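You operate a simulated robot arm through the tools that you are given. There is no shell and no other tool. Be economical: measure what you need, move in short steps, check, and stop when the job is done.

Carry out the task below with a simulated robot arm. There is one attempt and no reset: what you move stays moved.

TASK
Vacuum the grit off the washer pull-out and push it in.
Fine: vacuum back where it stood, switched off.

The check looks at the end state, three seconds after you hand in, the way a careful person would. Anything else that was tipped, shoved, dropped, spilled or broken makes it a failure.

THE ROBOT
A 6-joint arm with a two-finger gripper on a trunk, on a base that drives. Base frame: it is fixed to the floor where the robot stands at the start and does not move with it; the origin is under the middle of the robot, x ahead of it, y to its left, z up. Readings come in cm, degrees, newtons and seconds.
With the tool pointing down near the work surface it reaches from about 10 to 76 cm from the robot's upright axis, wherever it stands. Its first joint turns from -166.0 to 166.0 degrees. Places, roughly: spilt grit [60, 40, 70]; washer pull-out [60, 40, 70]. Payload 2.45 kg.
Tool frame: the origin (TCP) lies between the finger pads and is the grasp point; the fingertips stand 2.6 cm ahead of it; z points along the fingers, y is the line along which they close. The gripper opens to 9.6 cm. The gripper's body begins 6.9 cm behind the TCP.
Orientation is that of the tool frame in the base frame, as a unit quaternion [x, y, z, w]. With the fingers straight down and closing along the base's y, the tool's x points along the base's -x, its y along +y and its z along -z.

THE INTERFACE
- The arm moves only by the tool nudge_tool. Its arguments are lists of equal length, an entry for each row: "jaw": the gripper command, from -1 (shut) to 1 (fully open), values between in proportion; "xyz": the shift along the tool's x, y, z in units of 500 mm (1.0 is 500 mm), a list of three; "delta_rot": the turn, a rotation vector about the tool's x, y, z in units of 180 degrees (1.0 is 180 degrees), a list of three. In form: {"jaw": [jaw, ...], "xyz": [[dx, dy, dz], ...], "delta_rot": [[rx, ry, rz], ...]}. A call has 1 to 8 rows; each row is the pose to reach, as a shift and turn from the pose commanded when the call began, along the tool's axes at that moment. A call with a number of a shift or a turn outside -1 to 1 is refused whole. Rows are played at 5 a second. More than 5 cm and 8.6 degrees between two rows, or a gripper value outside its range, and nothing of the call is played. A pose out of reach is approached as far as the arm can. The call stops where the force on the tool passes 40 N (or 10 N more than at its start, if that is more) or the arm is blocked; 0.2 s more then pass. Each finger halts on what it meets, pressing with about 39 N; the grip force reading is that of the motor and also rises with nothing between the fingers. The clock runs only during rows and for 0.2 s after the last one: add rows that repeat a pose to give the fingers time. It gives the time, the measured TCP pose, the force on the tool (base axes), the opening and the grip force at its end, in the units of the frame above (readings bear some noise), with the torque about the TCP (base axes, N m) and any sound that the robot's microphone picked up.
- Cameras (640 x 400 px; columns grow to the right, rows downward): "scene" is now at [2.99, 16.06, 113.77]; the picture's right is [-0.07, -1.00, 0.00], its down [-0.47, 0.03, -0.88] and it looks along [0.88, -0.06, -0.47] (base axes); focal length 214 px, centre (320, 200). "wrist" rides on the gripper at [8.2, 0.3, -9.8] in the tool frame; the picture's right is [-0.04, 1.00, 0.00], its down [-0.73, -0.03, -0.68] and it looks along [-0.68, -0.03, 0.73] (tool axes); focal length 256 px, centre (320, 200). There is no depth. A picture from a camera that has moved, and an enlarged one, comes with that camera's place and axes in the base frame and with its lens. The place of the scene camera against the robot may be out by one fixed shift of up to 1.8 cm in any direction.
- camera(camera): a new picture of that camera. It takes no simulated time.
- slide_trunk(by): slides the trunk up (or, below 0, down) by that many cm; the arm and the scene camera ride with it, the base frame stays. It gives what a move gives, with no picture.
- drive_base(legs): drives the robot by 1 to 6 legs, each [ahead, turn to the left] in cm and degrees, along the robot's own axes; the way and the turn of a leg run together, so that a leg with both is an arc; at most 150 cm and 180 degrees a leg. The arm and the cameras ride along, it lands a little off, and it stops where it bumps. It gives what a move gives.
- head_to(pan, tilt): turns the head with the scene camera to pan (to the left, within 155 degrees either way) and tilt (down, from -29 to 69), counted from straight ahead of the robot. It gives what a move gives.
- zoom(camera, box): a new picture of the part [left, top, right, bottom] of that camera's present view, enlarged. It takes no simulated time.
- sign_off(): hands the job in; it is judged then, once.

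Work in short steps. Places have to be worked out from the pictures, the camera data and where the tool is seen: move nearer, look again, correct. Check each grasp and each placing, and mend what went wrong. You have 120 turns and 90 pictures in all, those below and enlarged ones among them. Open the gripper and draw the arm clear of the work before you hand the job in, unless the task says otherwise; then end with one line.

The tools are called after "Call:" by a JSON object that holds its "name" and its "arguments". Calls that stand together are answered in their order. nudge_tool: Moves the arm, as the interface text tells. Its arguments: {"type":"object","properties":{"jaw":{"type":"array","items":{"type":"number"}},"xyz":{"type":"array","items":{"type":"array","items":{"type":"number"}}},"delta_rot":{"type":"array","items":{"type":"array","items":{"type":"number"}}}},"required":["jaw","xyz","delta_rot"]} The other tools are called the same way: slide_trunk (by) slides the trunk up or down; drive_base (legs) drives the base; head_to (pan, tilt) turns the head that bears the scene camera; camera (camera) takes a picture; zoom (camera, box) takes an enlarged picture of a part of a camera's view; sign_off () hands the job in.

At the start:

```text
time_s: 0.0
tcp_pos: [45.02, 3.04, 100.07]
orientation: [0.001, 1.0, 0.0, 0.001]
contact_force: [-1.0, -0.5, -0.6]
torque: [-0.01, 0.0, -0.02]
grip_width: 9.55
grasp_force: 0.0
trunk travel left (down, up): [-15.0, 0.0]
robot x, y, heading: [0.27, -0.33, -0.2]
head pan, tilt: [-4.2, 28.2]
```

scene: 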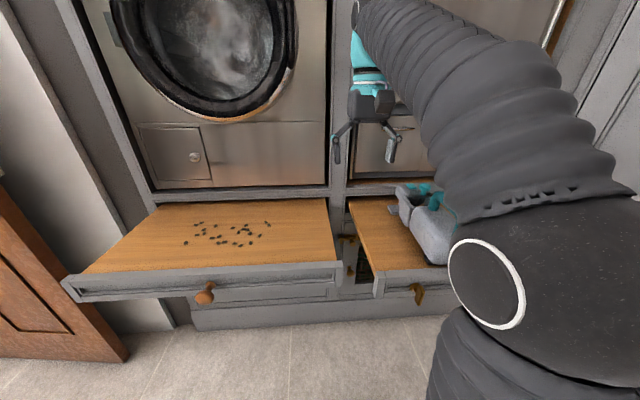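
wrist: 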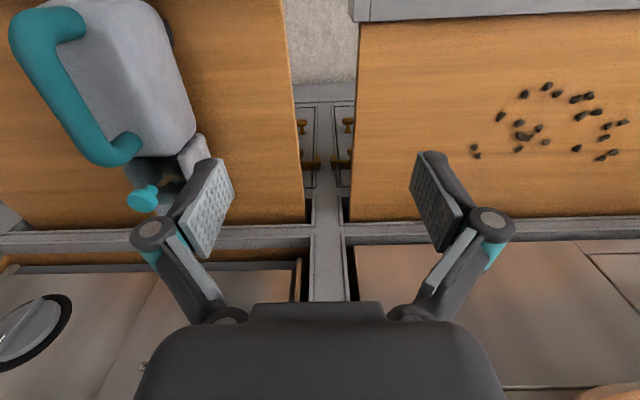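

The wrist view shows the grit near (57, 40, 70) and a hand vacuum standing on the dryer's board near (46, -20). I'll take a closer look at both.

Call:
{"name": "zoom", "arguments": {"camera": "wrist", "box": [0, 0, 260, 240]}}

Call:
{"name": "zoom", "arguments": {"camera": "scene", "box": [320, 150, 480, 310]}}

Call:
{"name": "zoom", "arguments": {"camera": "scene", "box": [50, 150, 370, 350]}}

```text
1.67 times, centred on (130, 120) of wrist
camera zoom: at [36.78, 3.4, 109.84], right [0.04, 1.0, 0.0], down [0.73, -0.03, 0.68], along [0.68, -0.03, -0.73], focal length 427 px, centre (637, 333)
```

zoom: 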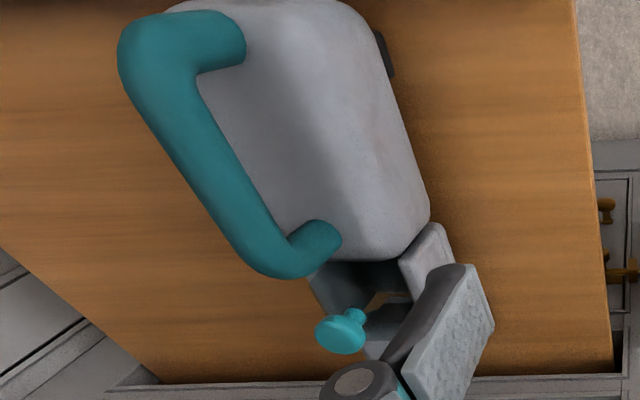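

```text
2.50 times, centred on (400, 230) of scene
camera zoom: at [2.99, 16.06, 113.77], right [-0.07, -1.0, 0.0], down [-0.47, 0.03, -0.88], along [0.88, -0.06, -0.47], focal length 536 px, centre (120, 125)
```

zoom: 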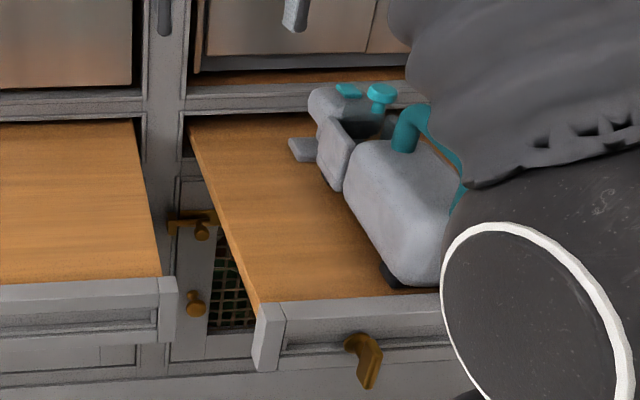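

```text
2.00 times, centred on (210, 250) of scene
camera zoom: at [2.99, 16.06, 113.77], right [-0.07, -1.0, 0.0], down [-0.47, 0.03, -0.88], along [0.88, -0.06, -0.47], focal length 429 px, centre (540, 100)
```

zoom: 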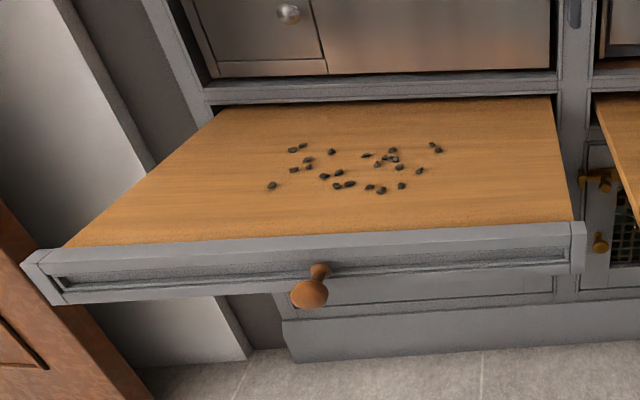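

The handle bar seems to run along x at about y -17, z 90, with the nozzle toward +x. I'll move the wrist camera behind the vacuum to see handle, switch and nozzle.

Call:
{"name": "nudge_tool", "arguments": {"jaw": [1, 1, 1, 1, 1, 1, 1], "xyz": [[0.05, -0.06, 0], [0.1, -0.12, 0], [0.15, -0.18, 0], [0.2, -0.24, 0], [0.25, -0.3, 0], [0.3, -0.36, 0], [0.34, -0.4, 0]], "delta_rot": [[0, 0, 0], [0, 0, 0], [0, 0, 0], [0, 0, 0], [0, 0, 0], [0, 0, 0], [0, 0, 0]]}}

Call:
{"name": "camera", "arguments": {"camera": "wrist"}}

Call:
{"name": "camera", "arguments": {"camera": "scene"}}

```text
time_s: 1.6
tcp_pos: [27.84, -17.1, 100.02]
orientation: [-0.001, 1.0, -0.001, 0.001]
contact_force: [1.0, -0.1, 0.4]
torque: [-0.02, -0.03, 0.02]
grip_width: 9.63
grasp_force: 0.1
trunk travel left (down, up): [-15.0, 0.0]
robot x, y, heading: [0.1, -0.17, 0.2]
head pan, tilt: [-4.2, 28.2]
```

```text
84 pictures are left
camera wrist: at [19.7, -16.78, 109.84], right [0.04, 1.0, 0.0], down [0.73, -0.03, 0.68], along [0.68, -0.03, -0.73], focal length 256 px, centre (320, 200)
```

wrist: 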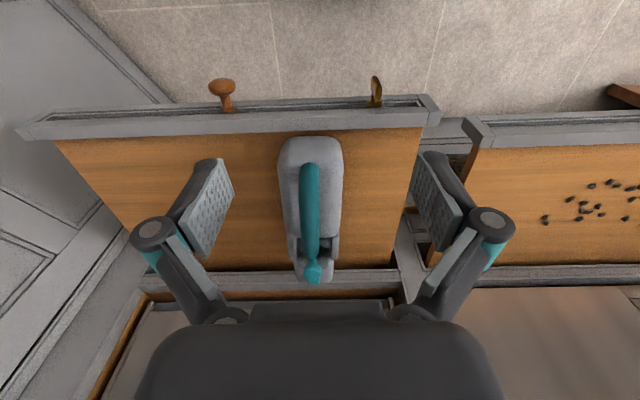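

```text
83 pictures are left
camera scene: at [3.0, 16.06, 113.77], right [-0.07, -1.0, 0.0], down [-0.47, 0.03, -0.88], along [0.88, -0.06, -0.47], focal length 214 px, centre (320, 200)
```

scene: 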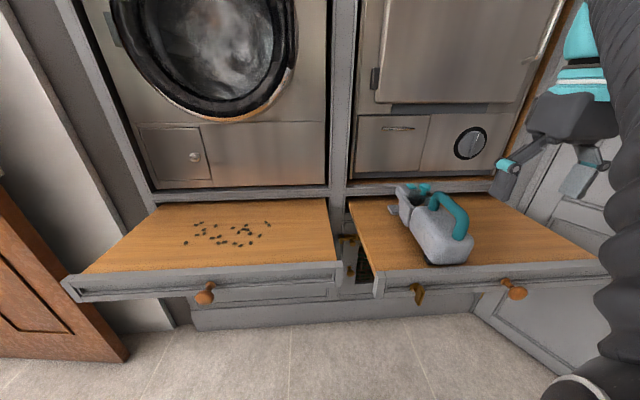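

Call:
{"name": "zoom", "arguments": {"camera": "scene", "box": [375, 170, 485, 275]}}

Call:
{"name": "zoom", "arguments": {"camera": "wrist", "box": [240, 120, 380, 300]}}

```text
3.81 times, centred on (430, 222) of scene
camera zoom: at [3.0, 16.06, 113.77], right [-0.07, -1.0, 0.0], down [-0.47, 0.03, -0.88], along [0.88, -0.06, -0.47], focal length 817 px, centre (-99, 114)
```

zoom: 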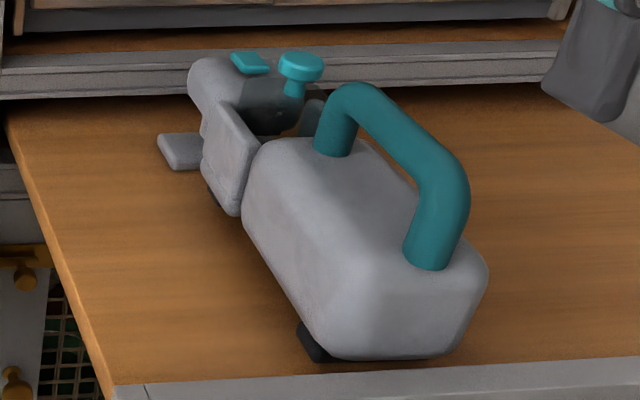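

```text
2.22 times, centred on (310, 210) of wrist
camera zoom: at [19.7, -16.78, 109.84], right [0.04, 1.0, 0.0], down [0.73, -0.03, 0.68], along [0.68, -0.03, -0.73], focal length 569 px, centre (342, 178)
```

zoom: 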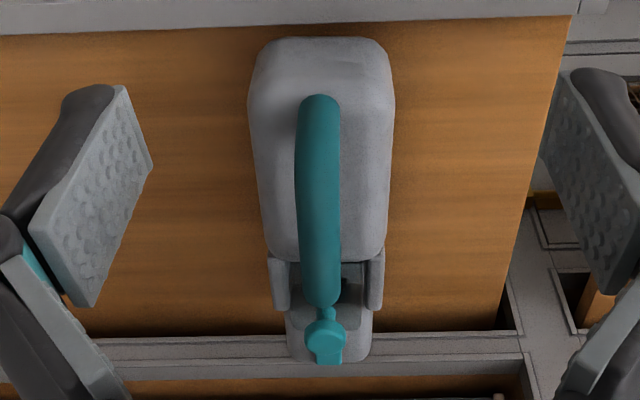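

The vacuum has wheels, a hinged front part and a teal knob and tab at the front. I'll go round to its left side and turn the wrist camera to look sideways at it.

Call:
{"name": "nudge_tool", "arguments": {"jaw": [1, 1, 1, 1, 1, 1, 1, 1], "xyz": [[-0.06, 0.06, 0], [-0.12, 0.12, 0], [-0.18, 0.18, 0], [-0.24, 0.24, 0], [-0.3, 0.3, 0], [-0.36, 0.36, 0], [-0.42, 0.42, 0], [-0.48, 0.44, 0]], "delta_rot": [[0, 0, 0.045], [0, 0, 0.09], [0, 0, 0.135], [0, 0, 0.18], [0, 0, 0.225], [0, 0, 0.27], [0, 0, 0.315], [0, 0, 0.36]]}}

Call:
{"name": "nudge_tool", "arguments": {"jaw": [1, 1, 1], "xyz": [[0, 0, 0.05], [0, 0, 0.1], [0, 0, 0.14]], "delta_rot": [[0, 0, 0.045], [0, 0, 0.09], [0, 0, 0.14]]}}

Call:
{"name": "camera", "arguments": {"camera": "wrist"}}

```text
time_s: 3.4
tcp_pos: [51.53, 4.98, 99.36]
orientation: [0.537, 0.844, 0.001, 0.004]
contact_force: [-0.1, -0.3, 0.3]
torque: [0.01, -0.07, 0.03]
grip_width: 9.59
grasp_force: 0.1
out of reach, approached as far as the arm can: row 8
trunk travel left (down, up): [-15.0, 0.0]
robot x, y, heading: [0.07, -0.17, -0.0]
head pan, tilt: [-4.2, 28.2]
```

```text
refused: row 3 steps farther than a row can; nothing moved
```

```text
80 pictures are left
camera wrist: at [48.42, 12.49, 109.13], right [0.92, 0.39, 0.01], down [0.28, -0.68, 0.68], along [0.27, -0.63, -0.73], focal length 256 px, centre (320, 200)
```

wrist: 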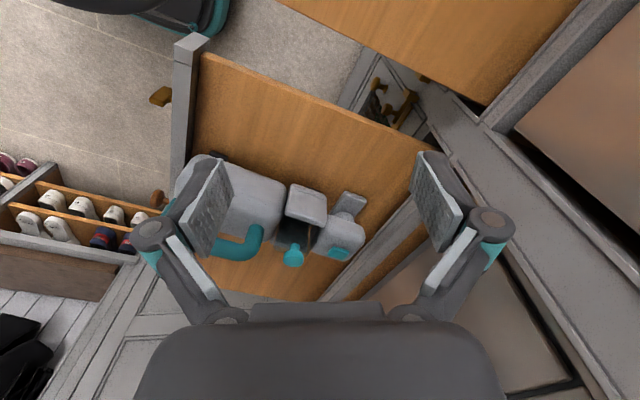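

Good view; I zoom on the front section.

Call:
{"name": "zoom", "arguments": {"camera": "wrist", "box": [220, 150, 400, 290]}}

```text
2.86 times, centred on (310, 220) of wrist
camera zoom: at [48.42, 12.49, 109.13], right [0.92, 0.39, 0.01], down [0.28, -0.68, 0.68], along [0.27, -0.63, -0.73], focal length 731 px, centre (349, 143)
```

zoom: 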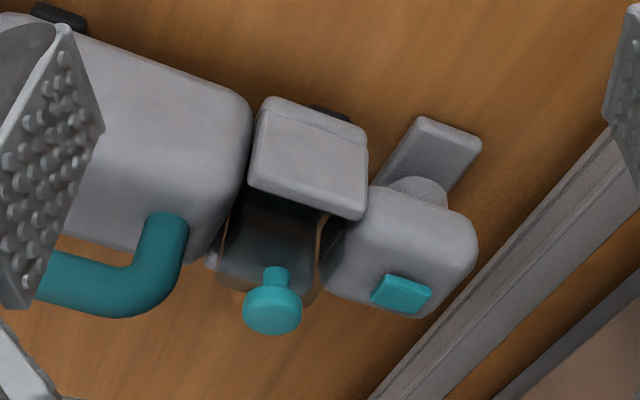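

The tab (switch?) is at about (64.5, -18, 85), the knob at (57, -18, 88), and a slab-like nozzle by the head near (67, -15, 73). I'll lower and tilt the camera for a more horizontal look.

Call:
{"name": "nudge_tool", "arguments": {"jaw": [1, 1, 1, 1, 1], "xyz": [[0.02, 0, 0.04], [0.04, 0, 0.08], [0.06, 0, 0.12], [0.08, 0, 0.16], [0.1, 0, 0.2]], "delta_rot": [[0, -0.026, 0.028], [0, -0.052, 0.056], [0, -0.078, 0.084], [0, -0.104, 0.112], [0, -0.13, 0.14]]}}

Call:
{"name": "camera", "arguments": {"camera": "wrist"}}

```text
time_s: 4.6
tcp_pos: [49.6, 9.57, 89.18]
orientation: [0.695, 0.689, -0.108, 0.173]
contact_force: [-0.4, -0.3, -0.3]
torque: [0.0, -0.04, 0.01]
grip_width: 9.61
grasp_force: 0.0
trunk travel left (down, up): [-15.0, 0.0]
robot x, y, heading: [0.1, -0.09, -0.2]
head pan, tilt: [-4.2, 28.2]
```

```text
78 pictures are left
camera wrist: at [49.33, 20.94, 95.12], right [0.99, -0.03, 0.11], down [-0.11, -0.41, 0.9], along [0.02, -0.91, -0.41], focal length 256 px, centre (320, 200)
```

wrist: 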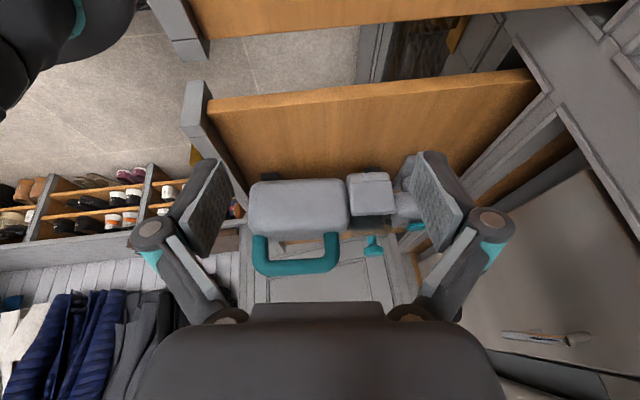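

I move closer and align the head between the fingers.

Call:
{"name": "nudge_tool", "arguments": {"jaw": [1, 1, 1, 1], "xyz": [[-0.04, 0.05, 0.017], [-0.08, 0.1, 0.035], [-0.12, 0.15, 0.052], [-0.16, 0.18, 0.07]], "delta_rot": [[0, 0, 0], [0, 0, 0], [0, 0, 0], [0, 0, 0]]}}

Call:
{"name": "zoom", "arguments": {"camera": "wrist", "box": [200, 80, 440, 320]}}

```text
time_s: 5.6
tcp_pos: [58.72, 0.89, 89.76]
orientation: [0.695, 0.69, -0.108, 0.171]
contact_force: [-1.5, 0.4, 0.4]
torque: [0.0, -0.02, 0.0]
grip_width: 9.6
grasp_force: 0.1
trunk travel left (down, up): [-15.0, 0.0]
robot x, y, heading: [-0.27, -0.1, -0.1]
head pan, tilt: [-4.2, 28.2]
```

```text
1.67 times, centred on (320, 200) of wrist
camera zoom: at [58.33, 12.33, 95.66], right [0.99, -0.03, 0.1], down [-0.11, -0.41, 0.9], along [0.02, -0.91, -0.41], focal length 427 px, centre (320, 200)
```

zoom: 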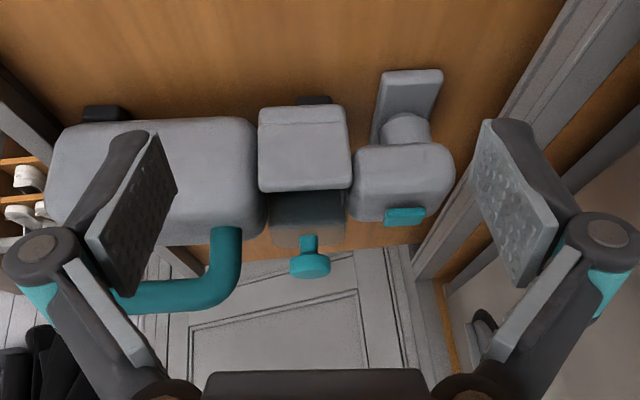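

The nozzle is a flat foot under the head around (67, -18), with a teal tab on top of the head – likely the power switch. I'll straighten the tool and go over the tab with yaw zero, closing the fingers on the way.

Call:
{"name": "nudge_tool", "arguments": {"jaw": [0.5, 0, -0.5, -1], "xyz": [[-0.01, -0.04, -0.035], [-0.02, -0.08, -0.07], [-0.03, -0.12, -0.105], [-0.04, -0.16, -0.14]], "delta_rot": [[0, 0.033, 0], [0, 0.065, 0], [0, 0.098, 0], [0, 0.13, 0]]}}

Call:
{"name": "camera", "arguments": {"camera": "wrist"}}

```text
time_s: 6.6
tcp_pos: [49.87, 1.56, 96.25]
orientation: [0.702, 0.711, 0.035, 0.027]
contact_force: [0.9, 0.3, 0.4]
torque: [0.0, 0.07, 0.02]
grip_width: 0.0
grasp_force: 28.4
trunk travel left (down, up): [-15.0, 0.0]
robot x, y, heading: [-0.15, 0.13, 0.1]
head pan, tilt: [-4.2, 28.2]
```

```text
76 pictures are left
camera wrist: at [49.32, 9.67, 106.19], right [1.0, -0.03, 0.09], down [-0.08, -0.74, 0.66], along [0.05, -0.67, -0.74], focal length 256 px, centre (320, 200)
```

wrist: 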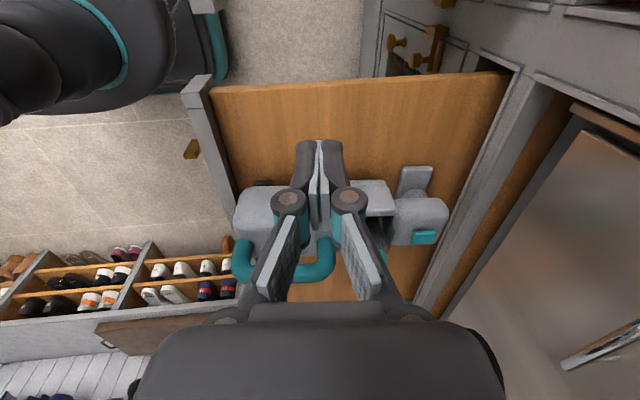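

Now I turn the tool back to yaw zero in place, in two calls.

Call:
{"name": "nudge_tool", "arguments": {"jaw": [-1, -1, -1, -1, -1, -1, -1, -1], "xyz": [[0, 0, 0], [0, 0, 0], [0, 0, 0], [0, 0, 0], [0, 0, 0], [0, 0, 0], [0, 0, 0], [0, 0, 0]], "delta_rot": [[0.0023, 0.0017, -0.045], [0.0046, 0.0034, -0.09], [0.0069, 0.0051, -0.135], [0.0092, 0.0068, -0.18], [0.0115, 0.0085, -0.225], [0.0138, 0.0102, -0.27], [0.016, 0.012, -0.315], [0.018, 0.0138, -0.36]]}}

Call:
{"name": "nudge_tool", "arguments": {"jaw": [-1, -1, -1], "xyz": [[0, 0, 0], [0, 0, 0], [0, 0, 0]], "delta_rot": [[0.0023, 0.0017, -0.045], [0.0046, 0.0034, -0.09], [0.007, 0.0053, -0.136]]}}

```text
time_s: 8.4
tcp_pos: [49.97, 1.75, 96.39]
orientation: [0.212, 0.977, 0.011, 0.01]
contact_force: [0.8, 0.3, 0.1]
torque: [-0.01, 0.0, -0.02]
grip_width: 0.01
grasp_force: 28.8
trunk travel left (down, up): [-15.0, 0.0]
robot x, y, heading: [0.23, 0.04, 0.2]
head pan, tilt: [-4.2, 28.2]
```

```text
time_s: 9.2
tcp_pos: [50.01, 1.65, 96.42]
orientation: [-0.002, 1.0, -0.001, 0.0]
contact_force: [-0.3, 0.5, -0.8]
torque: [0.0, 0.01, 0.0]
grip_width: 0.02
grasp_force: 28.9
trunk travel left (down, up): [-15.0, 0.0]
robot x, y, heading: [-0.13, -0.21, -0.3]
head pan, tilt: [-4.2, 28.2]
```

Now over toward the tab, staying high (tips about 92).

Call:
{"name": "nudge_tool", "arguments": {"jaw": [-1, -1, -1, -1, -1], "xyz": [[-0.04, -0.07, 0.005], [-0.08, -0.14, 0.01], [-0.12, -0.21, 0.015], [-0.17, -0.28, 0.02], [-0.22, -0.35, 0.02]], "delta_rot": [[0, 0, 0], [0, 0, 0], [0, 0, 0], [0, 0, 0], [0, 0, 0]]}}

Call:
{"name": "zoom", "arguments": {"camera": "wrist", "box": [220, 60, 420, 260]}}

Call:
{"name": "camera", "arguments": {"camera": "scene"}}

```text
time_s: 10.4
tcp_pos: [59.83, -15.71, 94.23]
orientation: [0.0, 1.0, -0.001, 0.003]
contact_force: [-1.0, -0.2, 0.5]
torque: [-0.05, -0.03, -0.02]
grip_width: 0.0
grasp_force: 28.9
out of reach, approached as far as the arm can: row 5
trunk travel left (down, up): [-15.0, 0.0]
robot x, y, heading: [0.08, 0.07, 0.1]
head pan, tilt: [-4.2, 28.2]
```

```text
2.00 times, centred on (320, 160) of wrist
camera zoom: at [51.8, -15.39, 104.07], right [0.04, 1.0, 0.0], down [0.73, -0.03, 0.68], along [0.68, -0.03, -0.73], focal length 512 px, centre (320, 280)
```

zoom: 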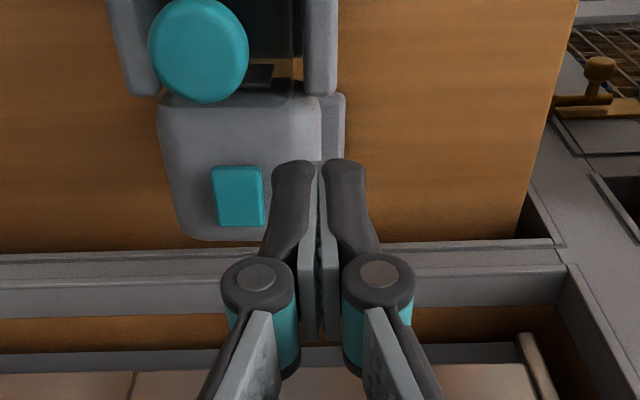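

```text
74 pictures are left
camera scene: at [2.97, 16.08, 113.77], right [-0.07, -1.0, 0.0], down [-0.47, 0.03, -0.88], along [0.88, -0.06, -0.47], focal length 214 px, centre (320, 200)
```

scene: 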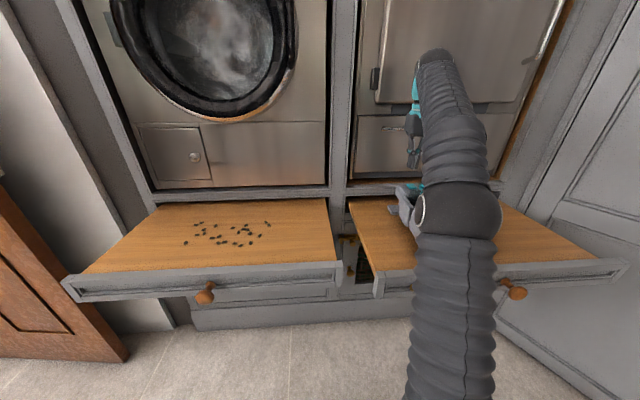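

The tab is near (64.5, -19.6, 85), so y is a bit further right than thought. I first descend to tips about 88 where the reach is longer.

Call:
{"name": "nudge_tool", "arguments": {"jaw": [-1, -1, -1], "xyz": [[0, 0, 0.05], [-0.02, 0, 0.1], [-0.07, -0.04, 0.1]], "delta_rot": [[0, 0, 0], [0, 0, 0], [0, 0, 0]]}}

Call:
{"name": "zoom", "arguments": {"camera": "wrist", "box": [220, 60, 420, 260]}}

```text
time_s: 11.2
tcp_pos: [63.41, -17.59, 89.11]
orientation: [0.0, 1.0, -0.001, 0.002]
contact_force: [-0.9, -0.4, 1.2]
torque: [-0.05, -0.07, -0.02]
grip_width: 0.01
grasp_force: 28.8
trunk travel left (down, up): [-15.0, 0.0]
robot x, y, heading: [-0.11, 0.21, -0.3]
head pan, tilt: [-4.2, 28.2]
```

```text
2.00 times, centred on (320, 160) of wrist
camera zoom: at [55.33, -17.24, 98.92], right [0.04, 1.0, 0.0], down [0.73, -0.03, 0.68], along [0.68, -0.03, -0.73], focal length 512 px, centre (320, 280)
```

zoom: 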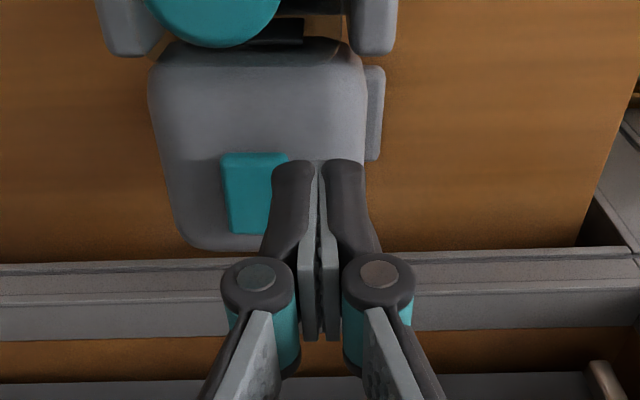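

Tab centre is about (64.7, -19.9). I move over it, then press down gently in small steps, listening.

Call:
{"name": "nudge_tool", "arguments": {"jaw": [-1, -1], "xyz": [[-0.024, -0.046, 0], [-0.024, -0.046, 0]], "delta_rot": [[0, 0, 0], [0, 0, 0]]}}

Call:
{"name": "zoom", "arguments": {"camera": "wrist", "box": [220, 60, 420, 260]}}

```text
time_s: 11.8
tcp_pos: [64.84, -19.85, 88.9]
orientation: [0.0, 1.0, -0.001, 0.001]
contact_force: [0.4, 0.4, -0.8]
torque: [0.05, -0.01, -0.02]
grip_width: 0.0
grasp_force: 28.4
trunk travel left (down, up): [-15.0, 0.0]
robot x, y, heading: [0.25, -0.41, 0.0]
head pan, tilt: [-4.2, 28.2]
```

```text
2.00 times, centred on (320, 160) of wrist
camera zoom: at [56.68, -19.53, 98.74], right [0.04, 1.0, 0.0], down [0.73, -0.03, 0.68], along [0.68, -0.03, -0.73], focal length 512 px, centre (320, 280)
```

zoom: 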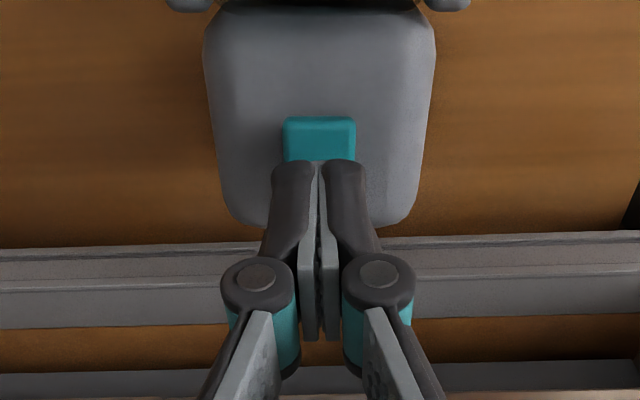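

Aligned over the tab. Pressing down slowly.

Call:
{"name": "nudge_tool", "arguments": {"jaw": [-1, -1, -1, -1], "xyz": [[0, 0, 0.012], [0, 0, 0.022], [0, 0, 0.03], [0, 0, 0.036]], "delta_rot": [[0, 0, 0], [0, 0, 0], [0, 0, 0], [0, 0, 0]]}}

```text
time_s: 12.8
tcp_pos: [64.68, -19.98, 87.15]
orientation: [0.001, 1.0, -0.001, 0.001]
contact_force: [-0.5, 0.3, 0.4]
torque: [-0.02, -0.04, 0.01]
grip_width: 0.01
grasp_force: 28.6
trunk travel left (down, up): [-15.0, 0.0]
robot x, y, heading: [0.07, -0.08, -0.2]
head pan, tilt: [-4.2, 28.2]
```

No contact yet (tips at 84.5). Continuing in 3 mm steps.

Call:
{"name": "nudge_tool", "arguments": {"jaw": [-1, -1, -1], "xyz": [[0, 0, 0.006], [0, 0, 0.012], [0, 0, 0.018]], "delta_rot": [[0, 0, 0], [0, 0, 0], [0, 0, 0]]}}

Call:
{"name": "zoom", "arguments": {"camera": "wrist", "box": [220, 60, 420, 260]}}

```text
time_s: 13.6
tcp_pos: [64.9, -19.87, 86.3]
orientation: [-0.001, 1.0, -0.001, 0.002]
contact_force: [0.4, -0.1, 0.3]
torque: [-0.01, -0.04, -0.01]
grip_width: 0.0
grasp_force: 28.5
trunk travel left (down, up): [-15.0, 0.0]
robot x, y, heading: [0.44, 0.5, 0.3]
head pan, tilt: [-4.2, 28.2]
```

```text
2.00 times, centred on (320, 160) of wrist
camera zoom: at [56.73, -19.6, 96.23], right [0.04, 1.0, 0.0], down [0.73, -0.03, 0.68], along [0.68, -0.03, -0.73], focal length 512 px, centre (320, 280)
```

zoom: 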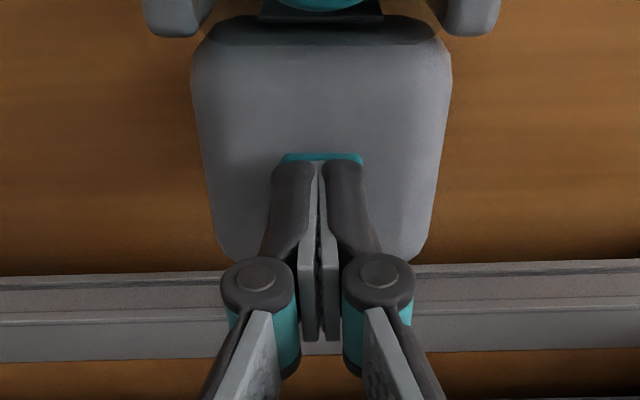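

Parallax shows the tab lower (top ≈83) and centred near x 65.9. I shift 1.1 cm ahead and keep pressing.

Call:
{"name": "nudge_tool", "arguments": {"jaw": [-1, -1, -1, -1, -1], "xyz": [[-0.022, 0, 0], [-0.022, 0, 0.006], [-0.022, 0, 0.012], [-0.022, 0, 0.018], [-0.022, 0, 0.022]], "delta_rot": [[0, 0, 0], [0, 0, 0], [0, 0, 0], [0, 0, 0], [0, 0, 0]]}}

Call:
{"name": "zoom", "arguments": {"camera": "wrist", "box": [220, 60, 420, 260]}}

```text
time_s: 14.8
tcp_pos: [65.91, -19.89, 85.36]
orientation: [0.0, 1.0, 0.0, 0.002]
contact_force: [3.2, -1.9, 13.1]
torque: [-0.06, -0.25, -0.02]
grip_width: 0.59
grasp_force: 28.4
trunk travel left (down, up): [-15.0, 0.0]
robot x, y, heading: [-0.11, -0.26, 0.1]
head pan, tilt: [-4.2, 28.2]
```

```text
2.00 times, centred on (320, 160) of wrist
camera zoom: at [57.73, -19.56, 95.25], right [0.04, 1.0, 0.0], down [0.73, -0.03, 0.68], along [0.68, -0.03, -0.73], focal length 512 px, centre (320, 280)
```

zoom: 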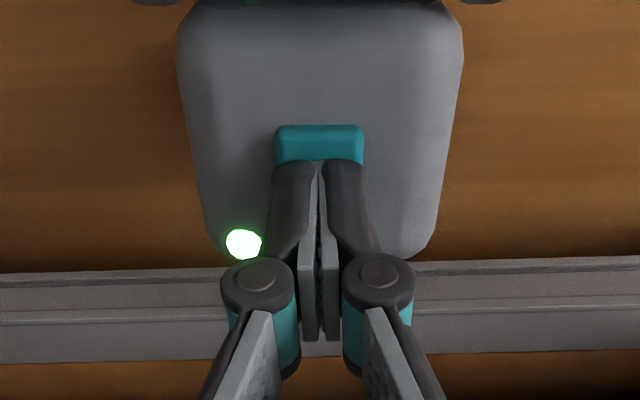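

A green light came on: the switch is on. I lift straight up and check that it stays lit.

Call:
{"name": "nudge_tool", "arguments": {"jaw": [-1, -1, -1], "xyz": [[0, 0, -0.03], [0, 0, -0.08], [0.06, 0, -0.14]], "delta_rot": [[0, 0, 0], [0, 0, 0], [0, 0, 0]]}}

Call:
{"name": "camera", "arguments": {"camera": "wrist"}}

```text
time_s: 15.6
tcp_pos: [62.56, -19.62, 91.4]
orientation: [0.0, 1.0, -0.001, 0.001]
contact_force: [1.0, -0.3, -0.9]
torque: [-0.01, 0.07, 0.02]
grip_width: 0.01
grasp_force: 28.5
out of reach, approached as far as the arm can: row 2, 3
trunk travel left (down, up): [-15.0, 0.0]
robot x, y, heading: [-0.18, 0.07, -0.2]
head pan, tilt: [-4.2, 28.2]
```

```text
69 pictures are left
camera wrist: at [54.43, -19.31, 101.25], right [0.04, 1.0, 0.0], down [0.73, -0.03, 0.68], along [0.68, -0.03, -0.73], focal length 256 px, centre (320, 200)
```

wrist: 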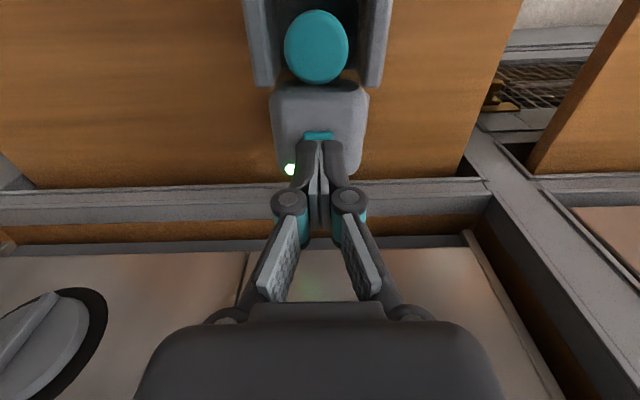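

The light stays on. I retreat to the side around the knob, up, then back over the handle, opening the jaw.

Call:
{"name": "nudge_tool", "arguments": {"jaw": [-1, -1, -1, -1], "xyz": [[0, 0.09, 0], [0.08, 0.1, -0.05], [0.17, 0.1, -0.08], [0.26, 0.1, -0.1]], "delta_rot": [[0, 0, 0], [0, 0, 0], [0, 0, 0], [0, 0, 0]]}}

Call:
{"name": "nudge_tool", "arguments": {"jaw": [-0.5, 0, 0.5, 1, 1], "xyz": [[0.08, -0.02, -0.02], [0.16, -0.04, -0.02], [0.24, -0.06, -0.02], [0.28, -0.1, -0.02], [0.28, -0.1, -0.02]], "delta_rot": [[0, 0, 0], [0, 0, 0], [0, 0, 0], [0, 0, 0], [0, 0, 0]]}}

Call:
{"name": "camera", "arguments": {"camera": "wrist"}}

```text
time_s: 16.6
tcp_pos: [49.06, -14.57, 96.49]
orientation: [0.001, 1.0, 0.0, 0.0]
contact_force: [1.0, -0.1, -1.1]
torque: [0.06, 0.11, 0.02]
grip_width: 0.0
grasp_force: 28.4
trunk travel left (down, up): [-15.0, 0.0]
robot x, y, heading: [-0.06, 0.16, 0.0]
head pan, tilt: [-4.2, 28.2]
```

```text
time_s: 17.8
tcp_pos: [35.14, -19.63, 97.64]
orientation: [0.0, 1.0, -0.001, 0.001]
contact_force: [0.6, -0.6, 0.1]
torque: [0.02, 0.01, 0.03]
grip_width: 9.61
grasp_force: 0.1
trunk travel left (down, up): [-15.0, 0.0]
robot x, y, heading: [0.36, 0.24, -0.1]
head pan, tilt: [-4.2, 28.2]
```

```text
68 pictures are left
camera wrist: at [26.95, -19.31, 107.47], right [0.04, 1.0, 0.0], down [0.73, -0.03, 0.68], along [0.68, -0.03, -0.73], focal length 256 px, centre (320, 200)
```

wrist: 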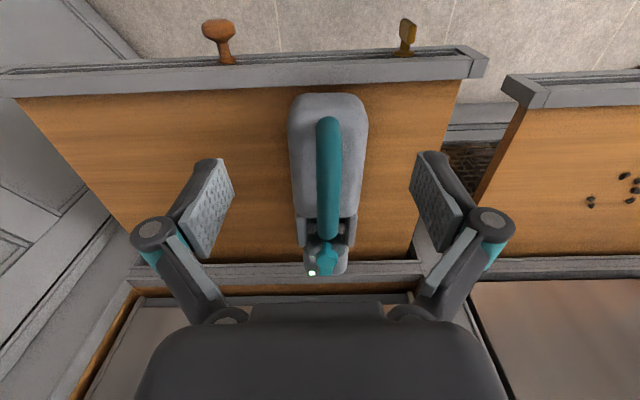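

The bar lies at y ≈ -19.1, x 37–50, z ≈ 88. I descend to grasp near its front part at x ≈ 45.5, jaw open.

Call:
{"name": "nudge_tool", "arguments": {"jaw": [1, 1, 1, 1, 1, 1], "xyz": [[-0.07, 0.004, 0], [-0.14, 0.008, 0], [-0.207, 0.011, 0.03], [-0.207, 0.011, 0.09], [-0.207, 0.011, 0.15], [-0.207, 0.011, 0.172]], "delta_rot": [[0, 0, 0], [0, 0, 0], [0, 0, 0], [0, 0, 0], [0, 0, 0], [0, 0, 0]]}}

Call:
{"name": "camera", "arguments": {"camera": "wrist"}}

Call:
{"name": "camera", "arguments": {"camera": "scene"}}

```text
time_s: 19.2
tcp_pos: [45.71, -19.26, 88.96]
orientation: [0.0, 1.0, -0.001, 0.001]
contact_force: [-0.6, 0.3, -0.5]
torque: [-0.01, 0.01, 0.02]
grip_width: 9.58
grasp_force: 0.0
trunk travel left (down, up): [-15.0, 0.0]
robot x, y, heading: [0.02, -0.04, 0.1]
head pan, tilt: [-4.2, 28.2]
```

```text
67 pictures are left
camera wrist: at [37.59, -18.78, 98.76], right [0.04, 1.0, 0.0], down [0.73, -0.03, 0.68], along [0.68, -0.03, -0.73], focal length 256 px, centre (320, 200)
```

wrist: 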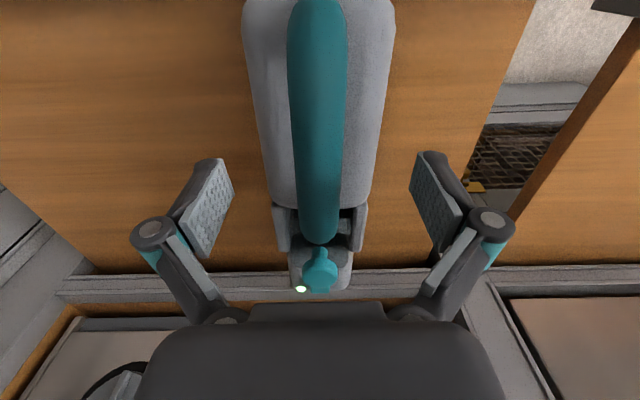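

```text
66 pictures are left
camera scene: at [2.99, 16.05, 113.77], right [-0.07, -1.0, 0.0], down [-0.47, 0.03, -0.88], along [0.88, -0.06, -0.47], focal length 214 px, centre (320, 200)
```

scene: 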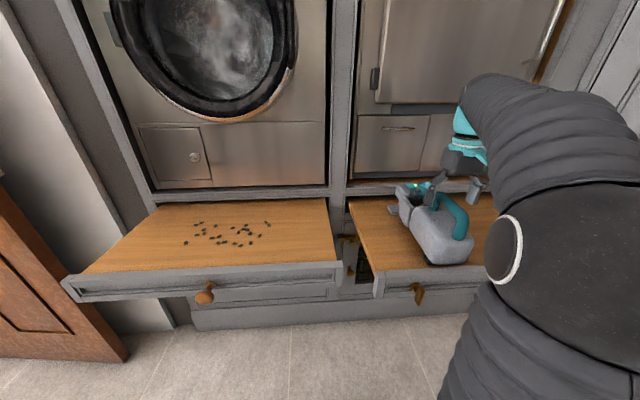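

Bar front end is near x 51, so I shift 1.5 cm ahead, 0.6 down and close on it.

Call:
{"name": "nudge_tool", "arguments": {"jaw": [1, 0.4, -0.2, -1, -1, -1], "xyz": [[-0.03, 0.003, 0.012], [-0.03, 0.003, 0.012], [-0.03, 0.003, 0.012], [-0.03, 0.003, 0.012], [-0.03, 0.003, 0.012], [-0.03, 0.003, 0.012]], "delta_rot": [[0, 0, 0], [0, 0, 0], [0, 0, 0], [0, 0, 0], [0, 0, 0], [0, 0, 0]]}}

Call:
{"name": "camera", "arguments": {"camera": "wrist"}}

```text
time_s: 20.6
tcp_pos: [47.0, -19.02, 88.4]
orientation: [0.0, 1.0, -0.001, 0.001]
contact_force: [0.6, -0.7, -0.4]
torque: [0.01, -0.1, -0.27]
grip_width: 2.36
grasp_force: 39.3
trunk travel left (down, up): [-15.0, 0.0]
robot x, y, heading: [-0.33, 0.05, -0.2]
head pan, tilt: [-4.2, 28.2]
```

```text
65 pictures are left
camera wrist: at [39.06, -18.65, 98.15], right [0.04, 1.0, 0.0], down [0.73, -0.03, 0.68], along [0.68, -0.03, -0.73], focal length 256 px, centre (320, 200)
```

wrist: 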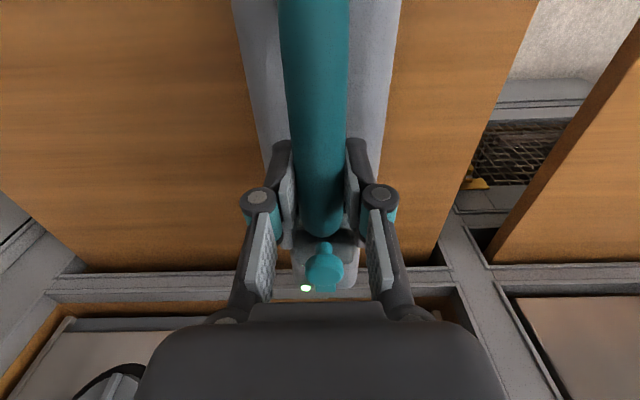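

Solid grip (2.36 cm). I lift a little and test the load.

Call:
{"name": "nudge_tool", "arguments": {"jaw": [-1, -1, -1, -1], "xyz": [[0, 0, -0.01], [0, 0, -0.02], [0.02, 0, -0.04], [0.04, 0, -0.06]], "delta_rot": [[0, 0, 0], [0, 0, 0], [0, 0, 0], [0, 0, 0]]}}

Call:
{"name": "camera", "arguments": {"camera": "scene"}}

Call:
{"name": "camera", "arguments": {"camera": "wrist"}}

```text
time_s: 21.6
tcp_pos: [45.07, -19.0, 91.53]
orientation: [-0.001, 1.0, -0.001, -0.001]
contact_force: [-0.2, -0.2, -8.2]
torque: [0.02, 0.41, -0.05]
grip_width: 2.36
grasp_force: 39.4
trunk travel left (down, up): [-15.0, 0.0]
robot x, y, heading: [0.13, 0.18, -0.1]
head pan, tilt: [-4.2, 28.2]
```

```text
64 pictures are left
camera scene: at [3.03, 16.04, 113.77], right [-0.07, -1.0, 0.0], down [-0.47, 0.03, -0.88], along [0.88, -0.06, -0.47], focal length 214 px, centre (320, 200)
```

scene: 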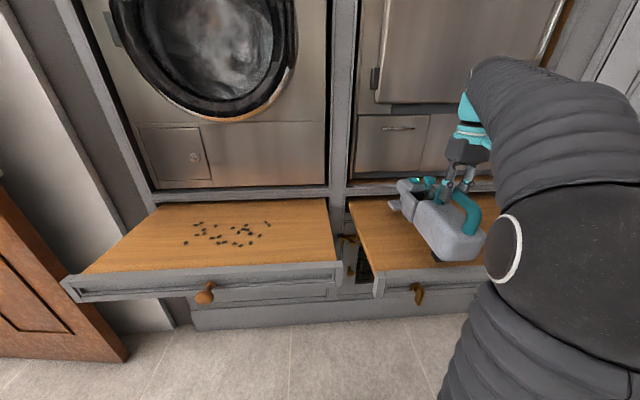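

```text
63 pictures are left
camera wrist: at [37.05, -18.73, 101.25], right [0.04, 1.0, 0.0], down [0.73, -0.03, 0.68], along [0.68, -0.03, -0.73], focal length 256 px, centre (320, 200)
```

wrist: 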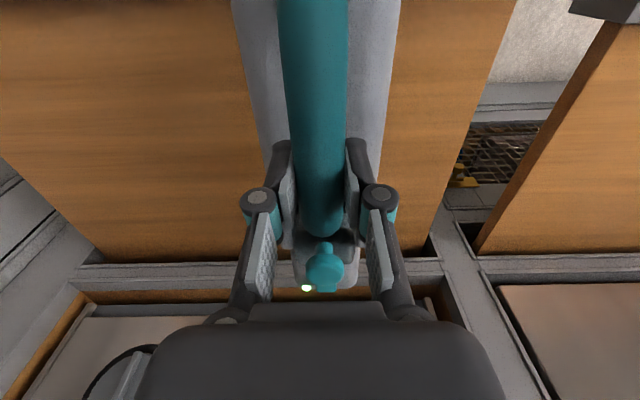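

The vacuum is held rigidly, about 8 N, and still on. Before crossing I check how high the washer board's front panel and rails stand relative to the board.

Call:
{"name": "zoom", "arguments": {"camera": "scene", "box": [220, 170, 420, 310]}}

Call:
{"name": "zoom", "arguments": {"camera": "scene", "box": [50, 190, 210, 310]}}

```text
2.86 times, centred on (320, 240) of scene
camera zoom: at [3.03, 16.04, 113.77], right [-0.07, -1.0, 0.0], down [-0.47, 0.03, -0.88], along [0.88, -0.06, -0.47], focal length 613 px, centre (320, 86)
```

zoom: 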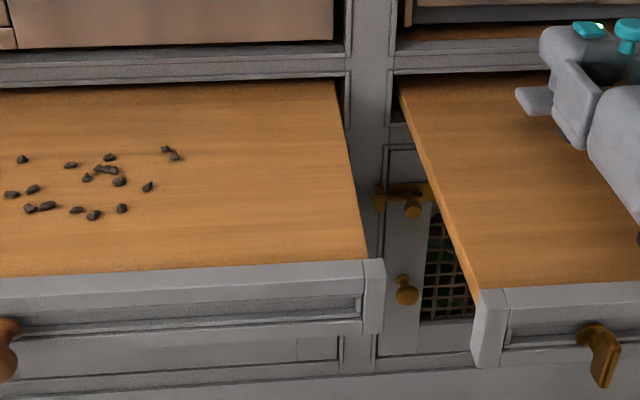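

```text
3.33 times, centred on (130, 250) of scene
camera zoom: at [3.03, 16.04, 113.77], right [-0.07, -1.0, 0.0], down [-0.47, 0.03, -0.88], along [0.88, -0.06, -0.47], focal length 715 px, centre (953, 33)
```

zoom: 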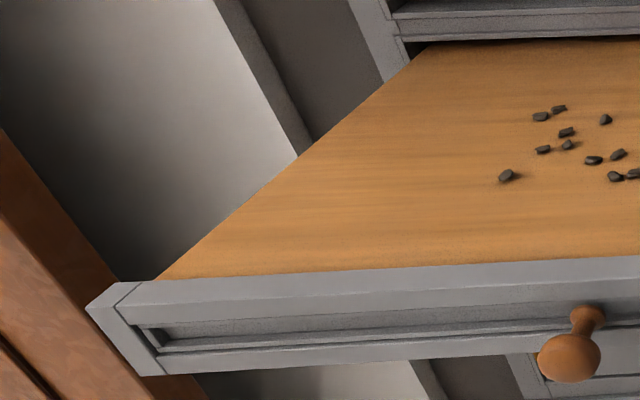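

The panel top is about flush with the board. I raise a bit, pull back, and carry the vacuum to the left.

Call:
{"name": "nudge_tool", "arguments": {"jaw": [-1, -1, -1, -1, -1, -1, -1, -1], "xyz": [[0.05, 0.0, -0.04], [0.1, 0.06, -0.05], [0.1, 0.14, -0.05], [0.1, 0.22, -0.05], [0.1, 0.3, -0.05], [0.1, 0.38, -0.05], [0.1, 0.46, -0.05], [0.1, 0.52, -0.05]], "delta_rot": [[0, 0, 0], [0, 0, 0], [0, 0, 0], [0, 0, 0], [0, 0, 0], [0, 0, 0], [0, 0, 0], [0, 0, 0]]}}

Call:
{"name": "nudge_tool", "arguments": {"jaw": [-1, -1, -1, -1, -1], "xyz": [[0, 0.08, 0], [0, 0.16, 0], [0, 0.24, 0], [0, 0.32, 0], [0, 0.4, 0]], "delta_rot": [[0, 0, 0], [0, 0, 0], [0, 0, 0], [0, 0, 0], [0, 0, 0]]}}

Call:
{"name": "camera", "arguments": {"camera": "wrist"}}

Call:
{"name": "camera", "arguments": {"camera": "scene"}}

```text
time_s: 23.4
tcp_pos: [40.1, 7.06, 93.88]
orientation: [-0.001, 1.0, -0.001, 0.0]
contact_force: [-0.9, 0.3, -7.4]
torque: [0.02, 0.37, -0.02]
grip_width: 2.35
grasp_force: 39.3
trunk travel left (down, up): [-15.0, 0.0]
robot x, y, heading: [0.16, -0.09, 0.1]
head pan, tilt: [-4.2, 28.2]
```

```text
time_s: 24.6
tcp_pos: [40.17, 27.12, 93.63]
orientation: [0.0, 1.0, 0.0, 0.001]
contact_force: [-0.6, -0.9, -7.1]
torque: [0.03, 0.37, 0.01]
grip_width: 2.34
grasp_force: 38.8
trunk travel left (down, up): [-15.0, 0.0]
robot x, y, heading: [0.04, -0.1, -0.0]
head pan, tilt: [-4.2, 28.2]
```

```text
60 pictures are left
camera wrist: at [32.05, 27.45, 103.44], right [0.04, 1.0, 0.0], down [0.73, -0.03, 0.68], along [0.68, -0.03, -0.73], focal length 256 px, centre (320, 200)
```

wrist: 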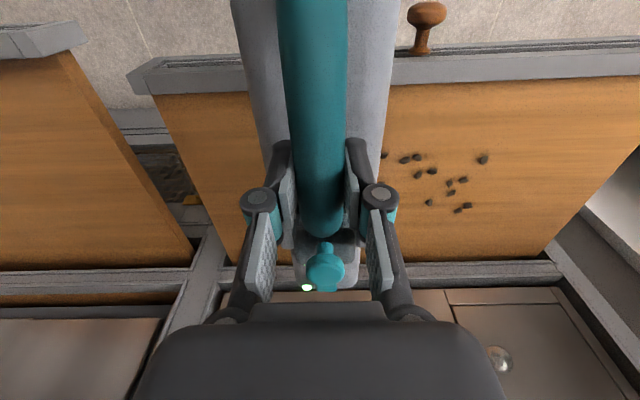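

```text
59 pictures are left
camera scene: at [3.0, 16.06, 113.77], right [-0.07, -1.0, 0.0], down [-0.47, 0.03, -0.88], along [0.88, -0.06, -0.47], focal length 214 px, centre (320, 200)
```

scene: 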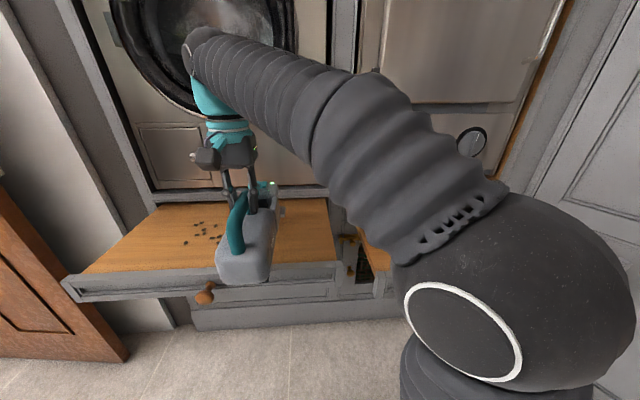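

The vacuum is over the washer board. I lower it, pitched 1.5° nose-down so its rear clears the front panel, with the nozzle just above the board near x 64, y 31.

Call:
{"name": "nudge_tool", "arguments": {"jaw": [-1, -1, -1, -1], "xyz": [[-0.04, 0.04, 0.01], [-0.087, 0.077, 0.03], [-0.087, 0.077, 0.07], [-0.087, 0.077, 0.089]], "delta_rot": [[0, 0.002, 0], [0, 0.004, 0], [0, 0.006, 0], [0, 0.0083, 0]]}}

Call:
{"name": "camera", "arguments": {"camera": "scene"}}

Call:
{"name": "camera", "arguments": {"camera": "wrist"}}

```text
time_s: 25.6
tcp_pos: [44.5, 30.84, 89.71]
orientation: [0.0, 1.0, 0.002, -0.009]
contact_force: [-2.6, 2.4, 36.2]
torque: [0.01, -0.06, -0.08]
grip_width: 2.33
grasp_force: 38.9
trunk travel left (down, up): [-15.0, 0.0]
robot x, y, heading: [-0.01, -0.15, -0.1]
head pan, tilt: [-4.2, 28.2]
```

```text
58 pictures are left
camera scene: at [2.84, 16.01, 113.85], right [-0.07, -1.0, 0.0], down [-0.47, 0.03, -0.88], along [0.88, -0.06, -0.47], focal length 214 px, centre (320, 200)
```

scene: 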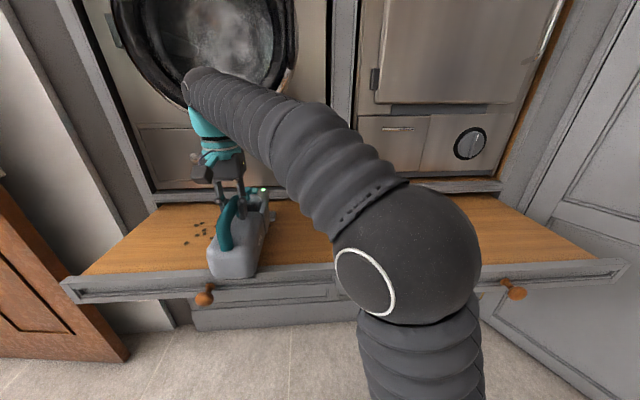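

```text
57 pictures are left
camera wrist: at [36.63, 31.15, 99.65], right [0.04, 1.0, 0.0], down [0.75, -0.03, 0.66], along [0.66, -0.02, -0.75], focal length 256 px, centre (320, 200)
```

wrist: 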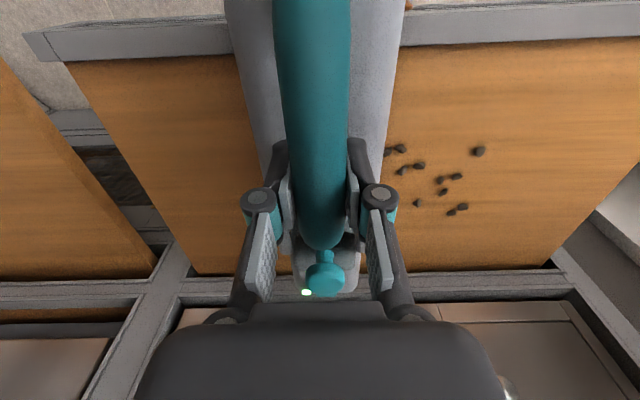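

Contact came early (36 N at z 89.7), likely partly body on the panel. I raise 0.5 cm and read the force.

Call:
{"name": "nudge_tool", "arguments": {"jaw": [-1, -1], "xyz": [[0, 0, -0.01], [0, 0, -0.01]], "delta_rot": [[0, 0, 0], [0, 0, 0]]}}

Call:
{"name": "zoom", "arguments": {"camera": "scene", "box": [150, 170, 310, 300]}}

```text
time_s: 26.2
tcp_pos: [44.72, 30.76, 89.5]
orientation: [0.001, 1.0, -0.001, -0.014]
contact_force: [-2.4, 0.2, -1.4]
torque: [0.04, -0.38, 0.03]
grip_width: 2.31
grasp_force: 39.5
trunk travel left (down, up): [-15.0, 0.0]
robot x, y, heading: [-0.01, -0.27, 0.0]
head pan, tilt: [-4.2, 28.2]
```

```text
3.08 times, centred on (230, 235) of scene
camera zoom: at [2.99, 16.08, 113.72], right [-0.07, -1.0, 0.0], down [-0.47, 0.03, -0.88], along [0.88, -0.06, -0.47], focal length 660 px, centre (597, 92)
```

zoom: 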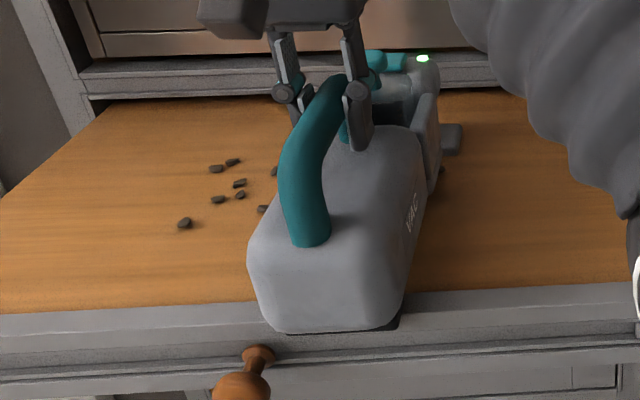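

Now it's resting lightly on its front (≈6 N). Sweep back along x at y ≈ 31, then check what it picked up.

Call:
{"name": "nudge_tool", "arguments": {"jaw": [-1, -1, -1, -1, -1, -1, -1], "xyz": [[0.04, 0, -0.004], [0.08, 0, -0.004], [0.12, 0, -0.004], [0.16, 0, -0.004], [0.2, 0, -0.004], [0.24, 0, -0.004], [0.28, 0, -0.004]], "delta_rot": [[0, 0, 0], [0, 0, 0], [0, 0, 0], [0, 0, 0], [0, 0, 0], [0, 0, 0], [0, 0, 0]]}}

Call:
{"name": "zoom", "arguments": {"camera": "scene", "box": [150, 170, 350, 300]}}

Call:
{"name": "camera", "arguments": {"camera": "wrist"}}

```text
time_s: 27.8
tcp_pos: [30.7, 30.83, 90.41]
orientation: [0.0, 1.0, -0.001, -0.013]
contact_force: [0.6, 0.6, -6.7]
torque: [0.0, 0.39, 0.0]
grip_width: 2.29
grasp_force: 39.2
trunk travel left (down, up): [-15.0, 0.0]
robot x, y, heading: [-0.0, -0.19, 0.2]
head pan, tilt: [-4.2, 28.2]
```

```text
3.08 times, centred on (250, 235) of scene
camera zoom: at [3.03, 16.1, 113.76], right [-0.07, -1.0, 0.0], down [-0.47, 0.03, -0.88], along [0.88, -0.06, -0.47], focal length 660 px, centre (535, 92)
```

zoom: 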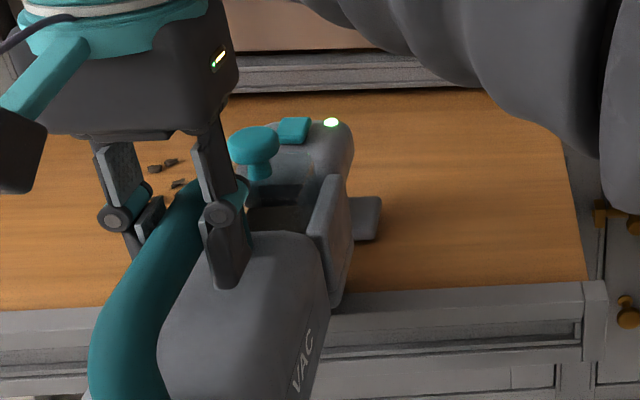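

```text
54 pictures are left
camera wrist: at [22.82, 31.33, 100.43], right [0.04, 1.0, 0.0], down [0.75, -0.03, 0.66], along [0.66, -0.03, -0.75], focal length 256 px, centre (320, 200)
```

wrist: 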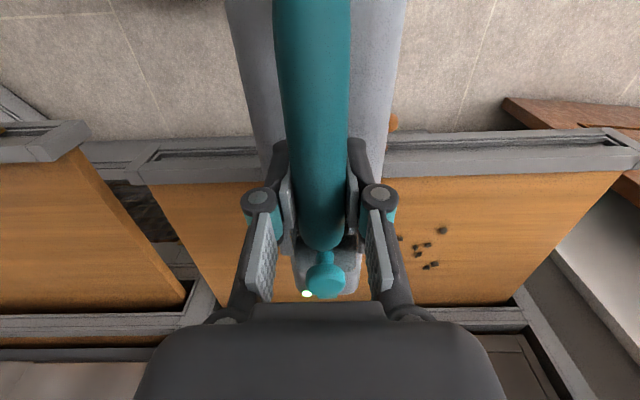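

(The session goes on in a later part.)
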